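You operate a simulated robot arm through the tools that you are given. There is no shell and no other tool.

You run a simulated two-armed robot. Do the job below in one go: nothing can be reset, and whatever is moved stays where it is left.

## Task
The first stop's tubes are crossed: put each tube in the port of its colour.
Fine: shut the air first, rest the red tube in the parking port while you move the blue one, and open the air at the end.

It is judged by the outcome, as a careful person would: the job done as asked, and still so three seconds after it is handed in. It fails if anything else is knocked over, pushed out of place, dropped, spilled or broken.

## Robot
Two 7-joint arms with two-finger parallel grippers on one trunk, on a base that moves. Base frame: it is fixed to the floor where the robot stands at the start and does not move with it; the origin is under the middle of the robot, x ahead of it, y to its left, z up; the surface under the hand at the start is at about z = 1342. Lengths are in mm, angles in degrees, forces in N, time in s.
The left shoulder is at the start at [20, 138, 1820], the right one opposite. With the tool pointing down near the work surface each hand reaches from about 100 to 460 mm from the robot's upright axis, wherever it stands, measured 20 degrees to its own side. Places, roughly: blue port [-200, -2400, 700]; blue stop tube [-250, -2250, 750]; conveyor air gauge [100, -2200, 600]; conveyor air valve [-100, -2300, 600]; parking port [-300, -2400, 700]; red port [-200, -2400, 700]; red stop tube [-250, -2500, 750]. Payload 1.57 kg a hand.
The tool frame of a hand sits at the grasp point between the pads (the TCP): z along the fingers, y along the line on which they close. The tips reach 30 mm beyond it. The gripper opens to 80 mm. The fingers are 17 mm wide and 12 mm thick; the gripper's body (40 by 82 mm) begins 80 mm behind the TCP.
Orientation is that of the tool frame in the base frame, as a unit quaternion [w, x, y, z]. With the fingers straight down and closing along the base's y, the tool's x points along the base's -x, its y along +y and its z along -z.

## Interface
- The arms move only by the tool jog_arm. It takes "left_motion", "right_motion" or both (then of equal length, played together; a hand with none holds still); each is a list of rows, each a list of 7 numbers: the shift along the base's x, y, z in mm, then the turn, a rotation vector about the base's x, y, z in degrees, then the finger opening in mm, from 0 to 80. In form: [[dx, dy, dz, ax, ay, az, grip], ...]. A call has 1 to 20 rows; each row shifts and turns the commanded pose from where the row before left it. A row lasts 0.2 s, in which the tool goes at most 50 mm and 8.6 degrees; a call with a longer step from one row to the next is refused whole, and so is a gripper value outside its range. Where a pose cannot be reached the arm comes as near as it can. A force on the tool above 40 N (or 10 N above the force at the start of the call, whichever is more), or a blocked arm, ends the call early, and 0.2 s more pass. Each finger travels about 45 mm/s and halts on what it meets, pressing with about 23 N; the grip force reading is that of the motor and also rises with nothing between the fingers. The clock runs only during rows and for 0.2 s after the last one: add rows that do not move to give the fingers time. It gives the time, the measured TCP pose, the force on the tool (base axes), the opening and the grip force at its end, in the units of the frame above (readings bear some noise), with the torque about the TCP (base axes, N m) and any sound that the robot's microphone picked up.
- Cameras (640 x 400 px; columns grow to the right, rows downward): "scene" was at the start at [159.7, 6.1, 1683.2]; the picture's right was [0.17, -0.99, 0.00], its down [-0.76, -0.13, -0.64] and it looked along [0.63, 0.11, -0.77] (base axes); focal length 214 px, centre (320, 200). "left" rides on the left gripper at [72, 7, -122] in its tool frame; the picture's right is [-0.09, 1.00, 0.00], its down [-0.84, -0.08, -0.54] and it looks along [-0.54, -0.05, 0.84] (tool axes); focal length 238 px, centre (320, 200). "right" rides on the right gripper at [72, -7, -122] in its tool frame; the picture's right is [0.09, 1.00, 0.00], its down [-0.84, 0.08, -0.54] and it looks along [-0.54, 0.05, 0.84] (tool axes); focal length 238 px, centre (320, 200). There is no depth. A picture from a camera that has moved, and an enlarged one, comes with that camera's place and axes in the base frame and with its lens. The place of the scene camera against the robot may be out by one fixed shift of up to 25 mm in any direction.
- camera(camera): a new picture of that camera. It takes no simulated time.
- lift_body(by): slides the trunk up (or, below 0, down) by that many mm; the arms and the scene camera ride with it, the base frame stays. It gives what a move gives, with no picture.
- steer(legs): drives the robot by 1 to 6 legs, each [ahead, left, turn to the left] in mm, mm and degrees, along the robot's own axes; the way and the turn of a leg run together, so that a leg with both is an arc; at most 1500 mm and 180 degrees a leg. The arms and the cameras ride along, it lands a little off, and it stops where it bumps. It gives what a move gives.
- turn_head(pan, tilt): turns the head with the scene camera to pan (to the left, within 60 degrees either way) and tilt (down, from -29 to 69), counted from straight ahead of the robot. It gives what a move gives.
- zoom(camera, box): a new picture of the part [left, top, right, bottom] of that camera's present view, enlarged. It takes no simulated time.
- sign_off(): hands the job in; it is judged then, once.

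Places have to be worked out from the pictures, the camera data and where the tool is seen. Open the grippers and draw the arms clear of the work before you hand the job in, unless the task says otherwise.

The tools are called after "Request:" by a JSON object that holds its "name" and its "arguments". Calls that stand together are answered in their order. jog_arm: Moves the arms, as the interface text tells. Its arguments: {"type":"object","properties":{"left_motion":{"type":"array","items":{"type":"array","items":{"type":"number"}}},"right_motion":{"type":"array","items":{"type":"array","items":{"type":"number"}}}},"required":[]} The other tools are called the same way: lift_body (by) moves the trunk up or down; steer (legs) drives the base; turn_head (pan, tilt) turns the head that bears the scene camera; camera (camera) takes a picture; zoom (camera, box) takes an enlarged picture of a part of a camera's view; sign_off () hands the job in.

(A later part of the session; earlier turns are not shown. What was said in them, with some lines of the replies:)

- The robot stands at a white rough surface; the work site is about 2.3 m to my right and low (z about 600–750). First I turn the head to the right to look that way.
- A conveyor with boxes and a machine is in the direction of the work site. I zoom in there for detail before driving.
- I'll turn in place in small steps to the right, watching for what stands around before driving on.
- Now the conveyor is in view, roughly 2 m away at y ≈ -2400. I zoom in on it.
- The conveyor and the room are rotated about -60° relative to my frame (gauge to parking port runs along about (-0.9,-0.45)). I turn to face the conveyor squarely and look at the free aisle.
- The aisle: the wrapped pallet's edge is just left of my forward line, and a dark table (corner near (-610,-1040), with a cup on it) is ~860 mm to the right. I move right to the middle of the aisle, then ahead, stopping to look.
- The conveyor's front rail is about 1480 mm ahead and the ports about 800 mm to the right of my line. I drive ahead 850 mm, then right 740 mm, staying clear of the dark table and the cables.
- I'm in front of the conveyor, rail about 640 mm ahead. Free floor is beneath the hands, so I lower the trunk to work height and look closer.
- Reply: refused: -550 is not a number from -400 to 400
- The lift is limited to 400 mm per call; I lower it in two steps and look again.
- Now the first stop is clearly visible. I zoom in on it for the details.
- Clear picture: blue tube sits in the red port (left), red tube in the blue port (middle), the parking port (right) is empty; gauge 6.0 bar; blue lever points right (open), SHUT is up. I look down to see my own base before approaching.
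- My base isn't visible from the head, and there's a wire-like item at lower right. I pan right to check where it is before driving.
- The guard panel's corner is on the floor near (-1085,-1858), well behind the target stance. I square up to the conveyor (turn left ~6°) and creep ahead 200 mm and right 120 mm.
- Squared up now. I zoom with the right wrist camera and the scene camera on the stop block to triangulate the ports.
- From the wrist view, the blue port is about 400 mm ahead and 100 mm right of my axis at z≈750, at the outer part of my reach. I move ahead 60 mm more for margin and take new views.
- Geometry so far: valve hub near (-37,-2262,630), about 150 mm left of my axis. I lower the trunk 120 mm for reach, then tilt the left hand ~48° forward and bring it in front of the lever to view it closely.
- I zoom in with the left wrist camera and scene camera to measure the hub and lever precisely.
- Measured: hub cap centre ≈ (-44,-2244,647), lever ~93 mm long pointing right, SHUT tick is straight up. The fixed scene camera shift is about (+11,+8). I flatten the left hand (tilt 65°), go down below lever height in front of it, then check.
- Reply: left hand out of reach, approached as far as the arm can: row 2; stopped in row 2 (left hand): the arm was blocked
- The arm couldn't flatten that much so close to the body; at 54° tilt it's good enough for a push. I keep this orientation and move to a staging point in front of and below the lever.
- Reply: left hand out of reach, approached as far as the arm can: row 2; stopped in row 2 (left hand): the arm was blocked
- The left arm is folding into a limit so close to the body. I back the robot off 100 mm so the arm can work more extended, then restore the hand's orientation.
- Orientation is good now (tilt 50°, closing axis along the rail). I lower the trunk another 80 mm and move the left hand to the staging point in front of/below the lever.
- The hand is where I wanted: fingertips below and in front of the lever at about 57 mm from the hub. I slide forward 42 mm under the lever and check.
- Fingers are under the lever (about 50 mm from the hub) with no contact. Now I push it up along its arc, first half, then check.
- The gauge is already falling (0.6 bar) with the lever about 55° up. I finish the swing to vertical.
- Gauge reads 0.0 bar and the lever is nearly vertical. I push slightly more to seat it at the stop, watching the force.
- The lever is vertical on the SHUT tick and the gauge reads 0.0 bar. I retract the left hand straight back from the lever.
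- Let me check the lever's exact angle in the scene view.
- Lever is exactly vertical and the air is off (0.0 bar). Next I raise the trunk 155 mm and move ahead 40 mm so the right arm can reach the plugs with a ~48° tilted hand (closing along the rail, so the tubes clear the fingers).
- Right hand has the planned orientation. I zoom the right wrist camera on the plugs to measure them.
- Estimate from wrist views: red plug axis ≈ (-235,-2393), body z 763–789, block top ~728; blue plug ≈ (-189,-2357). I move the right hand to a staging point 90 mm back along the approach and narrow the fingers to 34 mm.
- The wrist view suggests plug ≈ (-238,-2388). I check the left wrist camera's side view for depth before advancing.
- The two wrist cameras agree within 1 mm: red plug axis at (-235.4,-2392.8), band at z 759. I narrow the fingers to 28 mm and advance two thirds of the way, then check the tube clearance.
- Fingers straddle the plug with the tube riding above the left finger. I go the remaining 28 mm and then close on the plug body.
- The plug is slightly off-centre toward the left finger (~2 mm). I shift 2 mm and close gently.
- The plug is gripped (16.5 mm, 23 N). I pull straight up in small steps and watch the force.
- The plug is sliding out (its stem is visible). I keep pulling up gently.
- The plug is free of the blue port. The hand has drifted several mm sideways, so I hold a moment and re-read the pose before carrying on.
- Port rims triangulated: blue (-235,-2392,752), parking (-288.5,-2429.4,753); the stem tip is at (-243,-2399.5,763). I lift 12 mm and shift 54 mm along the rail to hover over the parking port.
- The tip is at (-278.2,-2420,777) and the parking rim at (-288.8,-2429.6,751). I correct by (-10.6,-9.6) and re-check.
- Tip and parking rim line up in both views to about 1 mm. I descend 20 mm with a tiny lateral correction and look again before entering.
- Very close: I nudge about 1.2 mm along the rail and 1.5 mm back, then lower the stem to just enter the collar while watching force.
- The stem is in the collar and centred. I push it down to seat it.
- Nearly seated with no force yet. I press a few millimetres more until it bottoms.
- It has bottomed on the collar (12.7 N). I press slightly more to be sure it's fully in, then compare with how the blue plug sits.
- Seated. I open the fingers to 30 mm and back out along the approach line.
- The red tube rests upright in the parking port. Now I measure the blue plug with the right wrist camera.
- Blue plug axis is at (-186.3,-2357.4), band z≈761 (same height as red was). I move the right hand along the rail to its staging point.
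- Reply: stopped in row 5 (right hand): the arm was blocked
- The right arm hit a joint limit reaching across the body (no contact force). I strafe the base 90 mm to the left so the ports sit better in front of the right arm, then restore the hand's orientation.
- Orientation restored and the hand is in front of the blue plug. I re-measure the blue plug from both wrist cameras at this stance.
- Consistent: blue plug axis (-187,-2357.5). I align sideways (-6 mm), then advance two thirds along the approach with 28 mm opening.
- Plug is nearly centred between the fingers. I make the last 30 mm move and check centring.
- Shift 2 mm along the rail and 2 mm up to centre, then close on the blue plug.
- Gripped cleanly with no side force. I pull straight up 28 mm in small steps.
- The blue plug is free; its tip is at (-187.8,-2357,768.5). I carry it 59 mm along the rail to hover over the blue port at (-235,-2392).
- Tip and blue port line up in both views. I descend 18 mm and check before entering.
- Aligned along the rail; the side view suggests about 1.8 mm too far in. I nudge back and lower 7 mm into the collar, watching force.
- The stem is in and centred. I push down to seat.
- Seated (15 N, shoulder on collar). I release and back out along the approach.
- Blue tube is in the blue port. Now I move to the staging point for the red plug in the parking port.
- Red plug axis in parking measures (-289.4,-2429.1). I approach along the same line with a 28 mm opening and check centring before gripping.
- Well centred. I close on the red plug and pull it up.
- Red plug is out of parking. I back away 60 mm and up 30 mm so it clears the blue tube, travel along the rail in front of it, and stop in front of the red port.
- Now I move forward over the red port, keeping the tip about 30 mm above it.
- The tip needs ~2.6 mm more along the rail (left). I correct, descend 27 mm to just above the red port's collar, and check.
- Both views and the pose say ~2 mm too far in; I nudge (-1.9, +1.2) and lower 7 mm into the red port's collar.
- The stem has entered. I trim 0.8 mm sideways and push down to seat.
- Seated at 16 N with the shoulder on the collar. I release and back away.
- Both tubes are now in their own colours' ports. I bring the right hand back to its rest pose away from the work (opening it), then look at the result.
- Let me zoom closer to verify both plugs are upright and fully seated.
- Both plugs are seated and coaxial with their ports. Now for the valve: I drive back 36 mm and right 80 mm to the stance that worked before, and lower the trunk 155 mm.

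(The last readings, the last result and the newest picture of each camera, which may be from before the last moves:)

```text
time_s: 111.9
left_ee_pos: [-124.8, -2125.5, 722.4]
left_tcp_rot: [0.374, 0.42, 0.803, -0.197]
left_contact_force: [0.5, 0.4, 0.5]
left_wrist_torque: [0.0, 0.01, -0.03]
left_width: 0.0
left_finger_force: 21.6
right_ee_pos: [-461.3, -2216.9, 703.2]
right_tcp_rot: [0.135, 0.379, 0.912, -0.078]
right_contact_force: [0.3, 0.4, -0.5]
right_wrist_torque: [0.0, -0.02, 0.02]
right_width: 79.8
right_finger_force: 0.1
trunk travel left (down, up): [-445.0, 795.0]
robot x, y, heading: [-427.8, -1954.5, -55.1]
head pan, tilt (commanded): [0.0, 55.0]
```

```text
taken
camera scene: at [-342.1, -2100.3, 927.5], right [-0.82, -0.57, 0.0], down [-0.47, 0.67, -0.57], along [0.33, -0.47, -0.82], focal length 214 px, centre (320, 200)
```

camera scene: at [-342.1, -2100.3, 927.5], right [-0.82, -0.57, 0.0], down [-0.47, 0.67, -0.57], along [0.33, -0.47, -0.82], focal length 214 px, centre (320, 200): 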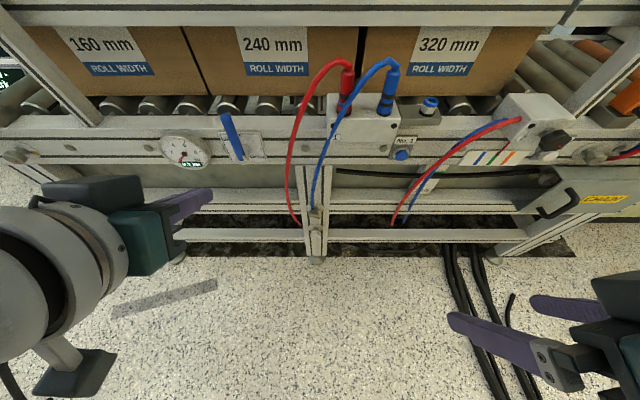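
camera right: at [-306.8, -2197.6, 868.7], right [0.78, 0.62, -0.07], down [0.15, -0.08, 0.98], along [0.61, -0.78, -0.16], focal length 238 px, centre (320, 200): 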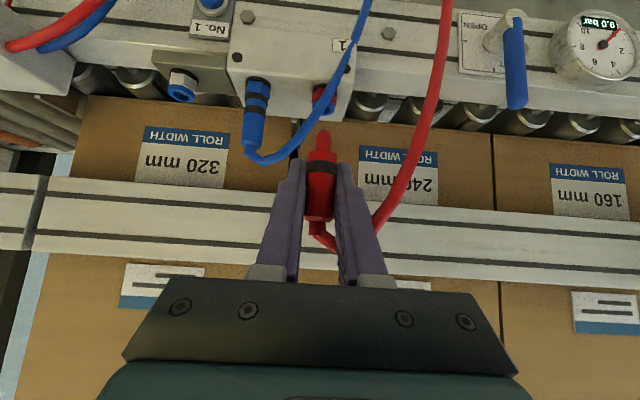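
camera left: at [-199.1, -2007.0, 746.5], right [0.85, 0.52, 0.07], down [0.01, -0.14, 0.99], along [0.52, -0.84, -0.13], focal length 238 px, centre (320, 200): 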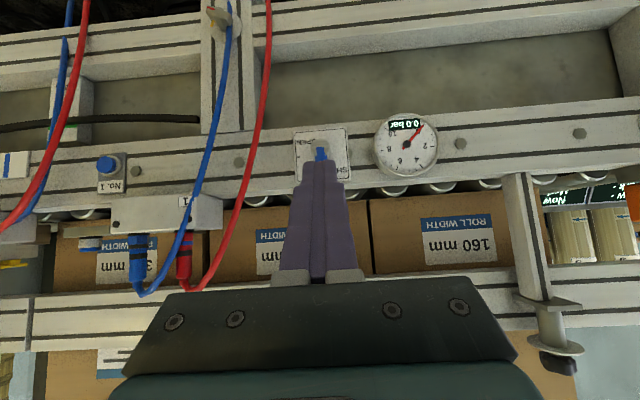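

Now in position. I bring the left hand to the left of the (vertical) lever, still in front of its plane.

Request:
{"name": "jog_arm", "arguments": {"left_motion": [[19, -14.6, -4.6, 0, 0, 0, 0], [19, -14.6, -4.6, 0, 0, 0, 0], [19, -14.6, -4.6, 0, 0, 0, 0], [19, -14.5, -4.6, 0, 0, 0, 0], [0, 0, 0, 0, 0, 0, 0]]}}

Request:
{"name": "camera", "arguments": {"camera": "left"}}

Request:
{"name": "zoom", "arguments": {"camera": "scene", "box": [150, 90, 310, 190]}}

```text
time_s: 113.1
left_ee_pos: [-49.0, -2181.2, 703.0]
left_tcp_rot: [0.372, 0.42, 0.804, -0.198]
left_contact_force: [-0.2, -0.6, -0.1]
left_wrist_torque: [0.01, 0.04, 0.02]
left_width: 0.0
left_finger_force: 21.5
right_ee_pos: [-461.8, -2215.9, 703.4]
right_tcp_rot: [0.134, 0.38, 0.912, -0.077]
right_contact_force: [-0.1, 0.4, -0.5]
right_wrist_torque: [-0.01, 0.0, 0.02]
right_width: 79.9
right_finger_force: 0.0
trunk travel left (down, up): [-445.0, 795.0]
robot x, y, heading: [-430.6, -1949.9, -55.2]
head pan, tilt (commanded): [0.0, 55.0]
```

```text
taken
camera left: at [-122.9, -2063.4, 726.8], right [0.85, 0.52, 0.07], down [0.01, -0.14, 0.99], along [0.52, -0.84, -0.13], focal length 238 px, centre (320, 200)
```

left: 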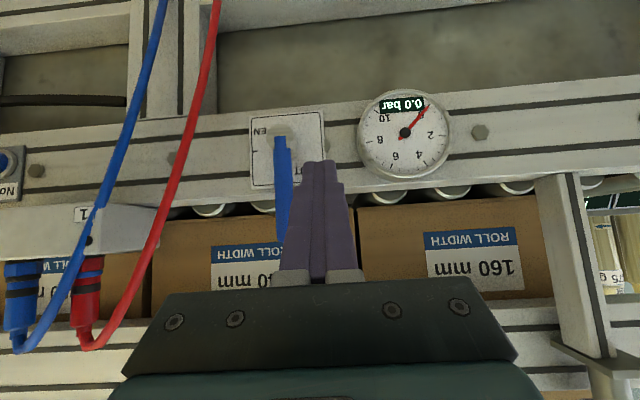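

```text
4.00 times, centred on (230, 140) of scene
camera zoom: at [-342.3, -2100.1, 927.4], right [-0.82, -0.57, 0.0], down [-0.47, 0.67, -0.57], along [0.33, -0.47, -0.82], focal length 858 px, centre (680, 440)
```

zoom: 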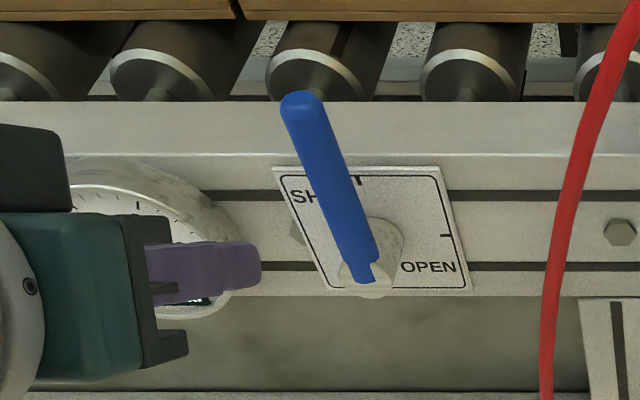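

Finger is just left of the lever and clear of the gauge. I slide forward 44 mm beside the lever.

Request:
{"name": "jog_arm", "arguments": {"left_motion": [[8.4, -12, 0, 0, 0, 0, 0], [8.4, -12, 0, 0, 0, 0, 0], [8.3, -12, 0, 0, 0, 0, 0], [0, 0, 0, 0, 0, 0, 0]]}}

Request:
{"name": "camera", "arguments": {"camera": "left"}}

```text
time_s: 114.1
left_ee_pos: [-24.7, -2219.7, 704.4]
left_tcp_rot: [0.373, 0.42, 0.803, -0.197]
left_contact_force: [0.3, 0.7, -0.3]
left_wrist_torque: [0.0, 0.03, 0.01]
left_width: 0.0
left_finger_force: 21.7
right_ee_pos: [-461.7, -2217.6, 703.3]
right_tcp_rot: [0.134, 0.379, 0.912, -0.078]
right_contact_force: [-0.2, -0.8, 0.2]
right_wrist_torque: [0.01, 0.0, -0.01]
right_width: 80.2
right_finger_force: 0.0
trunk travel left (down, up): [-445.0, 795.0]
robot x, y, heading: [-420.5, -1955.3, -55.2]
head pan, tilt (commanded): [0.0, 55.0]
```

```text
taken
camera left: at [-98.0, -2100.4, 728.0], right [0.85, 0.52, 0.07], down [0.01, -0.14, 0.99], along [0.52, -0.84, -0.13], focal length 238 px, centre (320, 200)
```

left: 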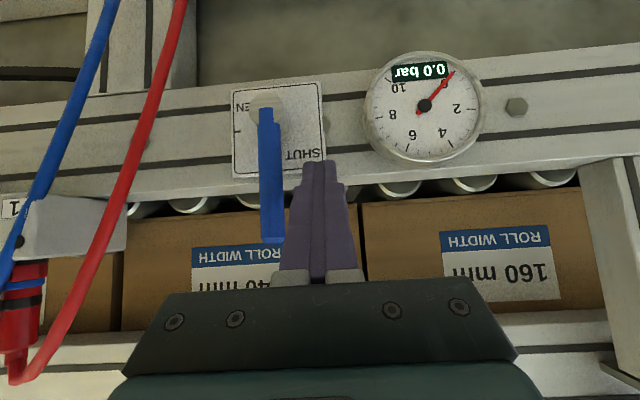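

Positioned beside the lever. I push it right and down along its arc, first half.

Request:
{"name": "jog_arm", "arguments": {"left_motion": [[-8, -5.6, 0, 0, 0, 0, 0], [-4.6, -3.2, 1.5, 0, 0, 0, 0], [-4.6, -3.2, 1.5, 0, 0, 0, 0], [-5.3, -3.7, 0.5, 0, 0, 0, 0], [-5.3, -3.7, 0.5, 0, 0, 0, 0], [-5.7, -4, -1.5, 0, 0, 0, 0], [-5.7, -4, -1.5, 0, 0, 0, 0], [0, 0, 0, 0, 0, 0, 0]]}}

Request:
{"name": "camera", "arguments": {"camera": "left"}}

```text
time_s: 115.9
left_ee_pos: [-63.2, -2245.9, 704.7]
left_tcp_rot: [0.374, 0.419, 0.803, -0.197]
left_contact_force: [1.9, -0.9, -0.2]
left_wrist_torque: [-0.02, -0.03, 0.03]
left_width: 0.0
left_finger_force: 21.2
right_ee_pos: [-462.0, -2217.6, 703.2]
right_tcp_rot: [0.134, 0.379, 0.912, -0.078]
right_contact_force: [0.3, -0.4, -0.3]
right_wrist_torque: [-0.01, 0.01, 0.02]
right_width: 80.0
right_finger_force: 0.1
trunk travel left (down, up): [-445.0, 795.0]
robot x, y, heading: [-422.0, -1950.6, -55.3]
head pan, tilt (commanded): [0.0, 55.0]
```

```text
taken
camera left: at [-136.8, -2128.1, 728.7], right [0.85, 0.52, 0.07], down [0.01, -0.14, 0.99], along [0.52, -0.84, -0.13], focal length 238 px, centre (320, 200)
```

left: 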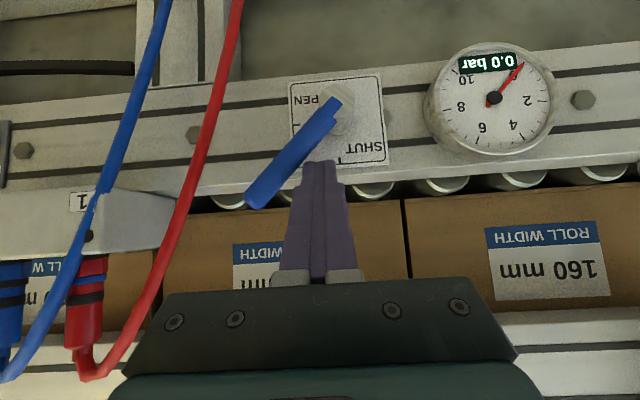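

Lever is about halfway. I continue the push to the OPEN (horizontal) position.

Request:
{"name": "jog_arm", "arguments": {"left_motion": [[-5.4, -3.7, -3.6, 0, 0, 0, 0], [-5.4, -3.7, -3.6, 0, 0, 0, 0], [-4.6, -3.2, -5.7, 0, 0, 0, 0], [-4.6, -3.2, -5.8, 0, 0, 0, 0], [-3, -2.1, -7.4, 0, 0, 0, 0], [-3, -2.1, -7.5, 0, 0, 0, 0], [0, 0, 0, 0, 0, 0, 0]]}}

Request:
{"name": "camera", "arguments": {"camera": "left"}}

```text
time_s: 117.5
left_ee_pos: [-86.6, -2266.2, 674.5]
left_tcp_rot: [0.377, 0.418, 0.802, -0.199]
left_contact_force: [3.3, -2.3, 11.8]
left_wrist_torque: [-0.21, -0.22, 0.04]
left_width: 0.0
left_finger_force: 21.3
right_ee_pos: [-458.7, -2218.8, 703.7]
right_tcp_rot: [0.134, 0.38, 0.912, -0.078]
right_contact_force: [0.7, -0.3, -0.9]
right_wrist_torque: [0.01, -0.01, 0.02]
right_width: 80.0
right_finger_force: 0.0
trunk travel left (down, up): [-445.0, 795.0]
robot x, y, heading: [-427.2, -1953.4, -55.2]
head pan, tilt (commanded): [0.0, 55.0]
```

```text
taken
camera left: at [-160.8, -2148.6, 696.9], right [0.85, 0.52, 0.07], down [0.0, -0.14, 0.99], along [0.52, -0.84, -0.12], focal length 238 px, centre (320, 200)
```

left: 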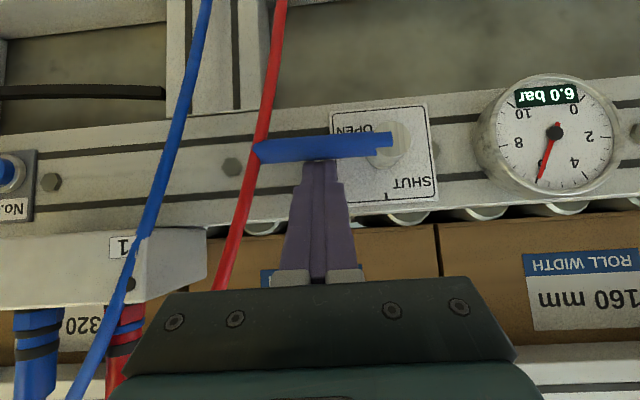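

Gauge reads 6.0 bar, the lever is horizontal at its stop. I lift off and retract the left hand straight back.

Request:
{"name": "jog_arm", "arguments": {"left_motion": [[0, 0, 6, 0, 0, 0, 0], [0, 0, 6, 0, 0, 0, 0], [-17, 24.6, 4, 0, 0, 0, 0], [-22.8, 32.8, 8, 0, 0, 0, 0], [-22.8, 32.8, 10, 0, 0, 0, 0], [0, 0, 0, 0, 0, 0, 0]]}}

Request:
{"name": "camera", "arguments": {"camera": "left"}}

Request:
{"name": "camera", "arguments": {"camera": "scene"}}

Request:
{"name": "zoom", "arguments": {"camera": "scene", "box": [150, 90, 310, 190]}}

Request:
{"name": "zoom", "arguments": {"camera": "scene", "box": [290, 40, 450, 140]}}

```text
time_s: 118.9
left_ee_pos: [-139.1, -2166.6, 705.1]
left_tcp_rot: [0.386, 0.431, 0.795, -0.184]
left_contact_force: [0.6, 0.5, 0.5]
left_wrist_torque: [-0.02, 0.0, 0.03]
left_width: 0.0
left_finger_force: 21.9
right_ee_pos: [-461.8, -2216.8, 703.2]
right_tcp_rot: [0.135, 0.38, 0.912, -0.078]
right_contact_force: [0.4, -0.2, -0.2]
right_wrist_torque: [-0.01, 0.0, 0.0]
right_width: 80.1
right_finger_force: 0.0
trunk travel left (down, up): [-445.0, 795.0]
robot x, y, heading: [-424.1, -1949.7, -55.1]
head pan, tilt (commanded): [0.0, 55.0]
```

```text
taken
camera left: at [-212.8, -2047.7, 727.4], right [0.85, 0.51, 0.11], down [-0.03, -0.16, 0.99], along [0.52, -0.85, -0.12], focal length 238 px, centre (320, 200)
```

left: 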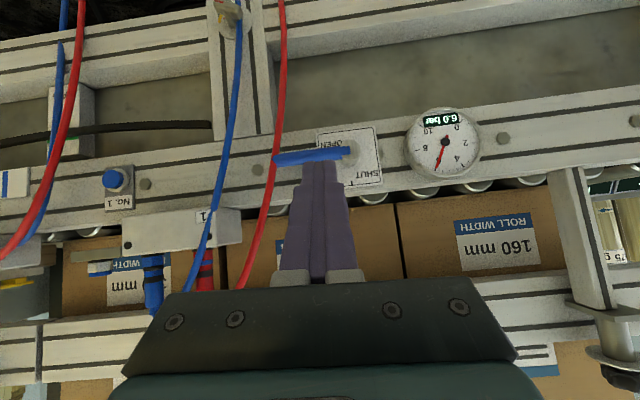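

```text
taken
camera scene: at [-341.8, -2100.7, 927.6], right [-0.82, -0.57, 0.0], down [-0.47, 0.67, -0.57], along [0.33, -0.47, -0.82], focal length 214 px, centre (320, 200)
```

scene: 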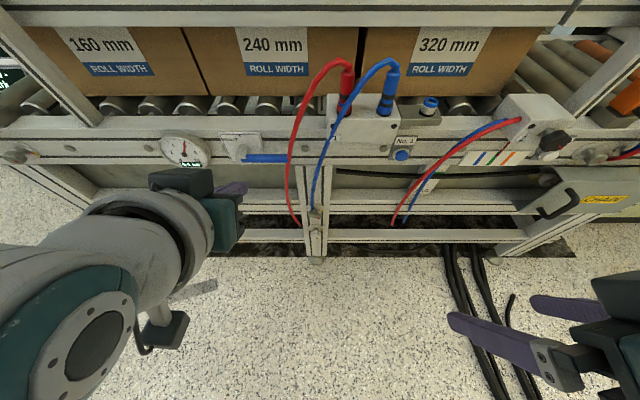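

```text
4.00 times, centred on (230, 140) of scene
camera zoom: at [-341.8, -2100.7, 927.6], right [-0.82, -0.57, 0.0], down [-0.47, 0.67, -0.57], along [0.33, -0.47, -0.82], focal length 858 px, centre (680, 440)
```

zoom: 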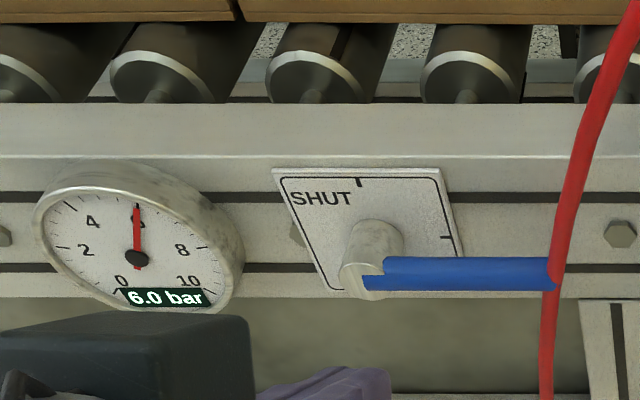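

```text
4.00 times, centred on (370, 90) of scene
camera zoom: at [-341.8, -2100.7, 927.6], right [-0.82, -0.57, 0.0], down [-0.47, 0.67, -0.57], along [0.33, -0.47, -0.82], focal length 858 px, centre (120, 640)
```

zoom: 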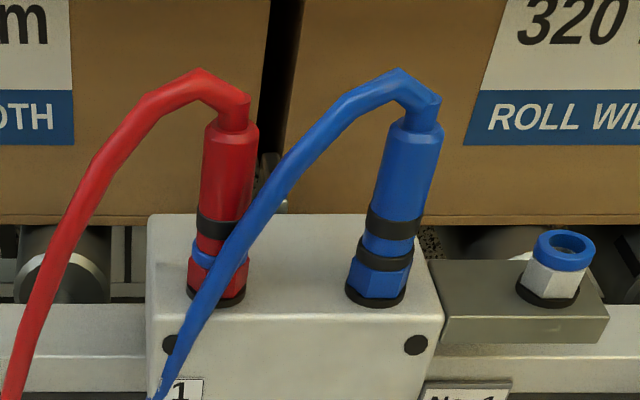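

All good: 6.0 bar, lever on OPEN, red tube in the red port, blue tube in the blue port, parking port empty. I open the left gripper and back the robot away 150 mm to draw the arms clear.

Request:
{"name": "jog_arm", "arguments": {"left_motion": [[-8, 11, 8, 0, 0, 0, 30], [-8, 11, 8, 0, 0, 0, 60], [0, 0, 5, 0, 0, 0, 80], [0, 0, 0, 0, 0, 0, 80], [0, 0, 0, 0, 0, 0, 80], [0, 0, 0, 0, 0, 0, 80]]}}

Request:
{"name": "steer", "arguments": {"legs": [[-150, 0, 0]]}}

Request:
{"name": "turn_head", "arguments": {"pan": 0, "tilt": 35}}

Request:
{"name": "camera", "arguments": {"camera": "scene"}}

Request:
{"name": "zoom", "arguments": {"camera": "scene", "box": [200, 120, 440, 270]}}

```text
time_s: 120.3
left_ee_pos: [-159.4, -2142.8, 721.0]
left_tcp_rot: [0.384, 0.444, 0.789, -0.179]
left_contact_force: [0.7, 0.7, -0.4]
left_wrist_torque: [0.01, 0.01, 0.01]
left_width: 80.0
left_finger_force: 0.1
right_ee_pos: [-461.9, -2216.7, 702.7]
right_tcp_rot: [0.135, 0.38, 0.912, -0.078]
right_contact_force: [-0.1, 0.2, 0.1]
right_wrist_torque: [-0.04, 0.01, 0.0]
right_width: 80.1
right_finger_force: 0.0
trunk travel left (down, up): [-445.0, 795.0]
robot x, y, heading: [-423.9, -1954.5, -55.1]
head pan, tilt (commanded): [0.0, 55.0]
```

```text
time_s: 121.7
left_ee_pos: [-247.3, -2017.7, 719.9]
left_tcp_rot: [0.381, 0.445, 0.79, -0.179]
left_contact_force: [0.7, -0.6, 1.3]
left_wrist_torque: [-0.02, 0.0, 0.0]
left_width: 80.1
left_finger_force: 0.0
right_ee_pos: [-548.3, -2093.9, 702.5]
right_tcp_rot: [0.134, 0.379, 0.912, -0.078]
right_contact_force: [0.2, -0.4, 0.2]
right_wrist_torque: [0.0, 0.0, 0.0]
right_width: 80.0
right_finger_force: 0.0
trunk travel left (down, up): [-445.0, 795.0]
robot x, y, heading: [-516.5, -1829.2, -54.9]
head pan, tilt (commanded): [0.0, 55.0]
```

```text
time_s: 122.5
left_ee_pos: [-245.8, -2016.8, 719.6]
left_tcp_rot: [0.384, 0.447, 0.789, -0.176]
left_contact_force: [-0.6, 0.1, 0.1]
left_wrist_torque: [0.02, 0.03, 0.01]
left_width: 80.1
left_finger_force: 0.1
right_ee_pos: [-547.3, -2093.8, 702.6]
right_tcp_rot: [0.134, 0.377, 0.913, -0.077]
right_contact_force: [-0.5, -1.0, -0.1]
right_wrist_torque: [0.01, -0.01, -0.01]
right_width: 80.0
right_finger_force: 0.0
trunk travel left (down, up): [-445.0, 795.0]
robot x, y, heading: [-514.1, -1832.9, -55.0]
head pan, tilt (commanded): [0.0, 35.0]
```

```text
taken
camera scene: at [-419.3, -1988.9, 955.6], right [-0.82, -0.58, 0.0], down [-0.33, 0.47, -0.82], along [0.47, -0.67, -0.57], focal length 214 px, centre (320, 200)
```

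scene: 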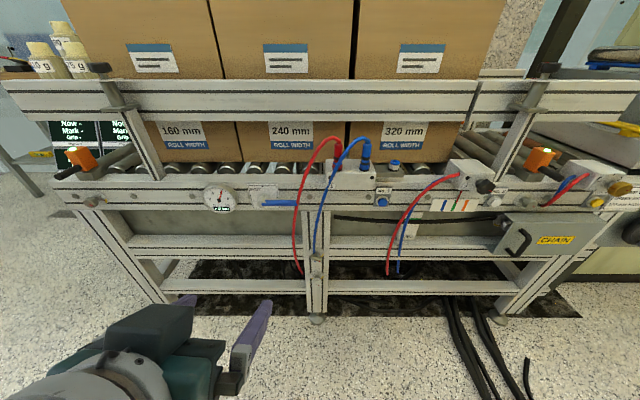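

```text
2.67 times, centred on (320, 195) of scene
camera zoom: at [-419.3, -1988.9, 955.6], right [-0.82, -0.58, 0.0], down [-0.33, 0.47, -0.82], along [0.47, -0.67, -0.57], focal length 572 px, centre (320, 213)
```

zoom: 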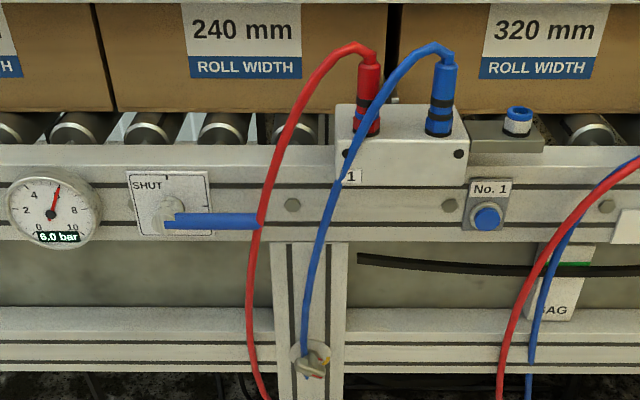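

Final view: red tube upright in the red port, blue tube upright in the blue port, parking port empty. The lever is on OPEN with 6.0 bar, and boxes and surroundings look unchanged. Grippers are open and the arms are clear, so I hand the job in.

Request:
{"name": "sign_off", "arguments": {}}

```text
The job is handed in.
```

The first stop's tubes are uncrossed: the red tube is in the red port and the blue tube is in the blue port.

- **Air:** I shut it first and the gauge dropped to 0.0 bar. I opened it again at the end and the gauge reads 6.0 bar, as at the start.
- **Tubes:** The red tube rested in the parking port while I moved the blue one. Both plugs were pushed down until they stopped, and they still look upright and fully in with the air on. The parking port is empty again.
- **Surroundings:** In the last picture the boxes, gauge and second stop look as they did before. The grippers are open, and I backed the robot about 150 mm away from the conveyor.
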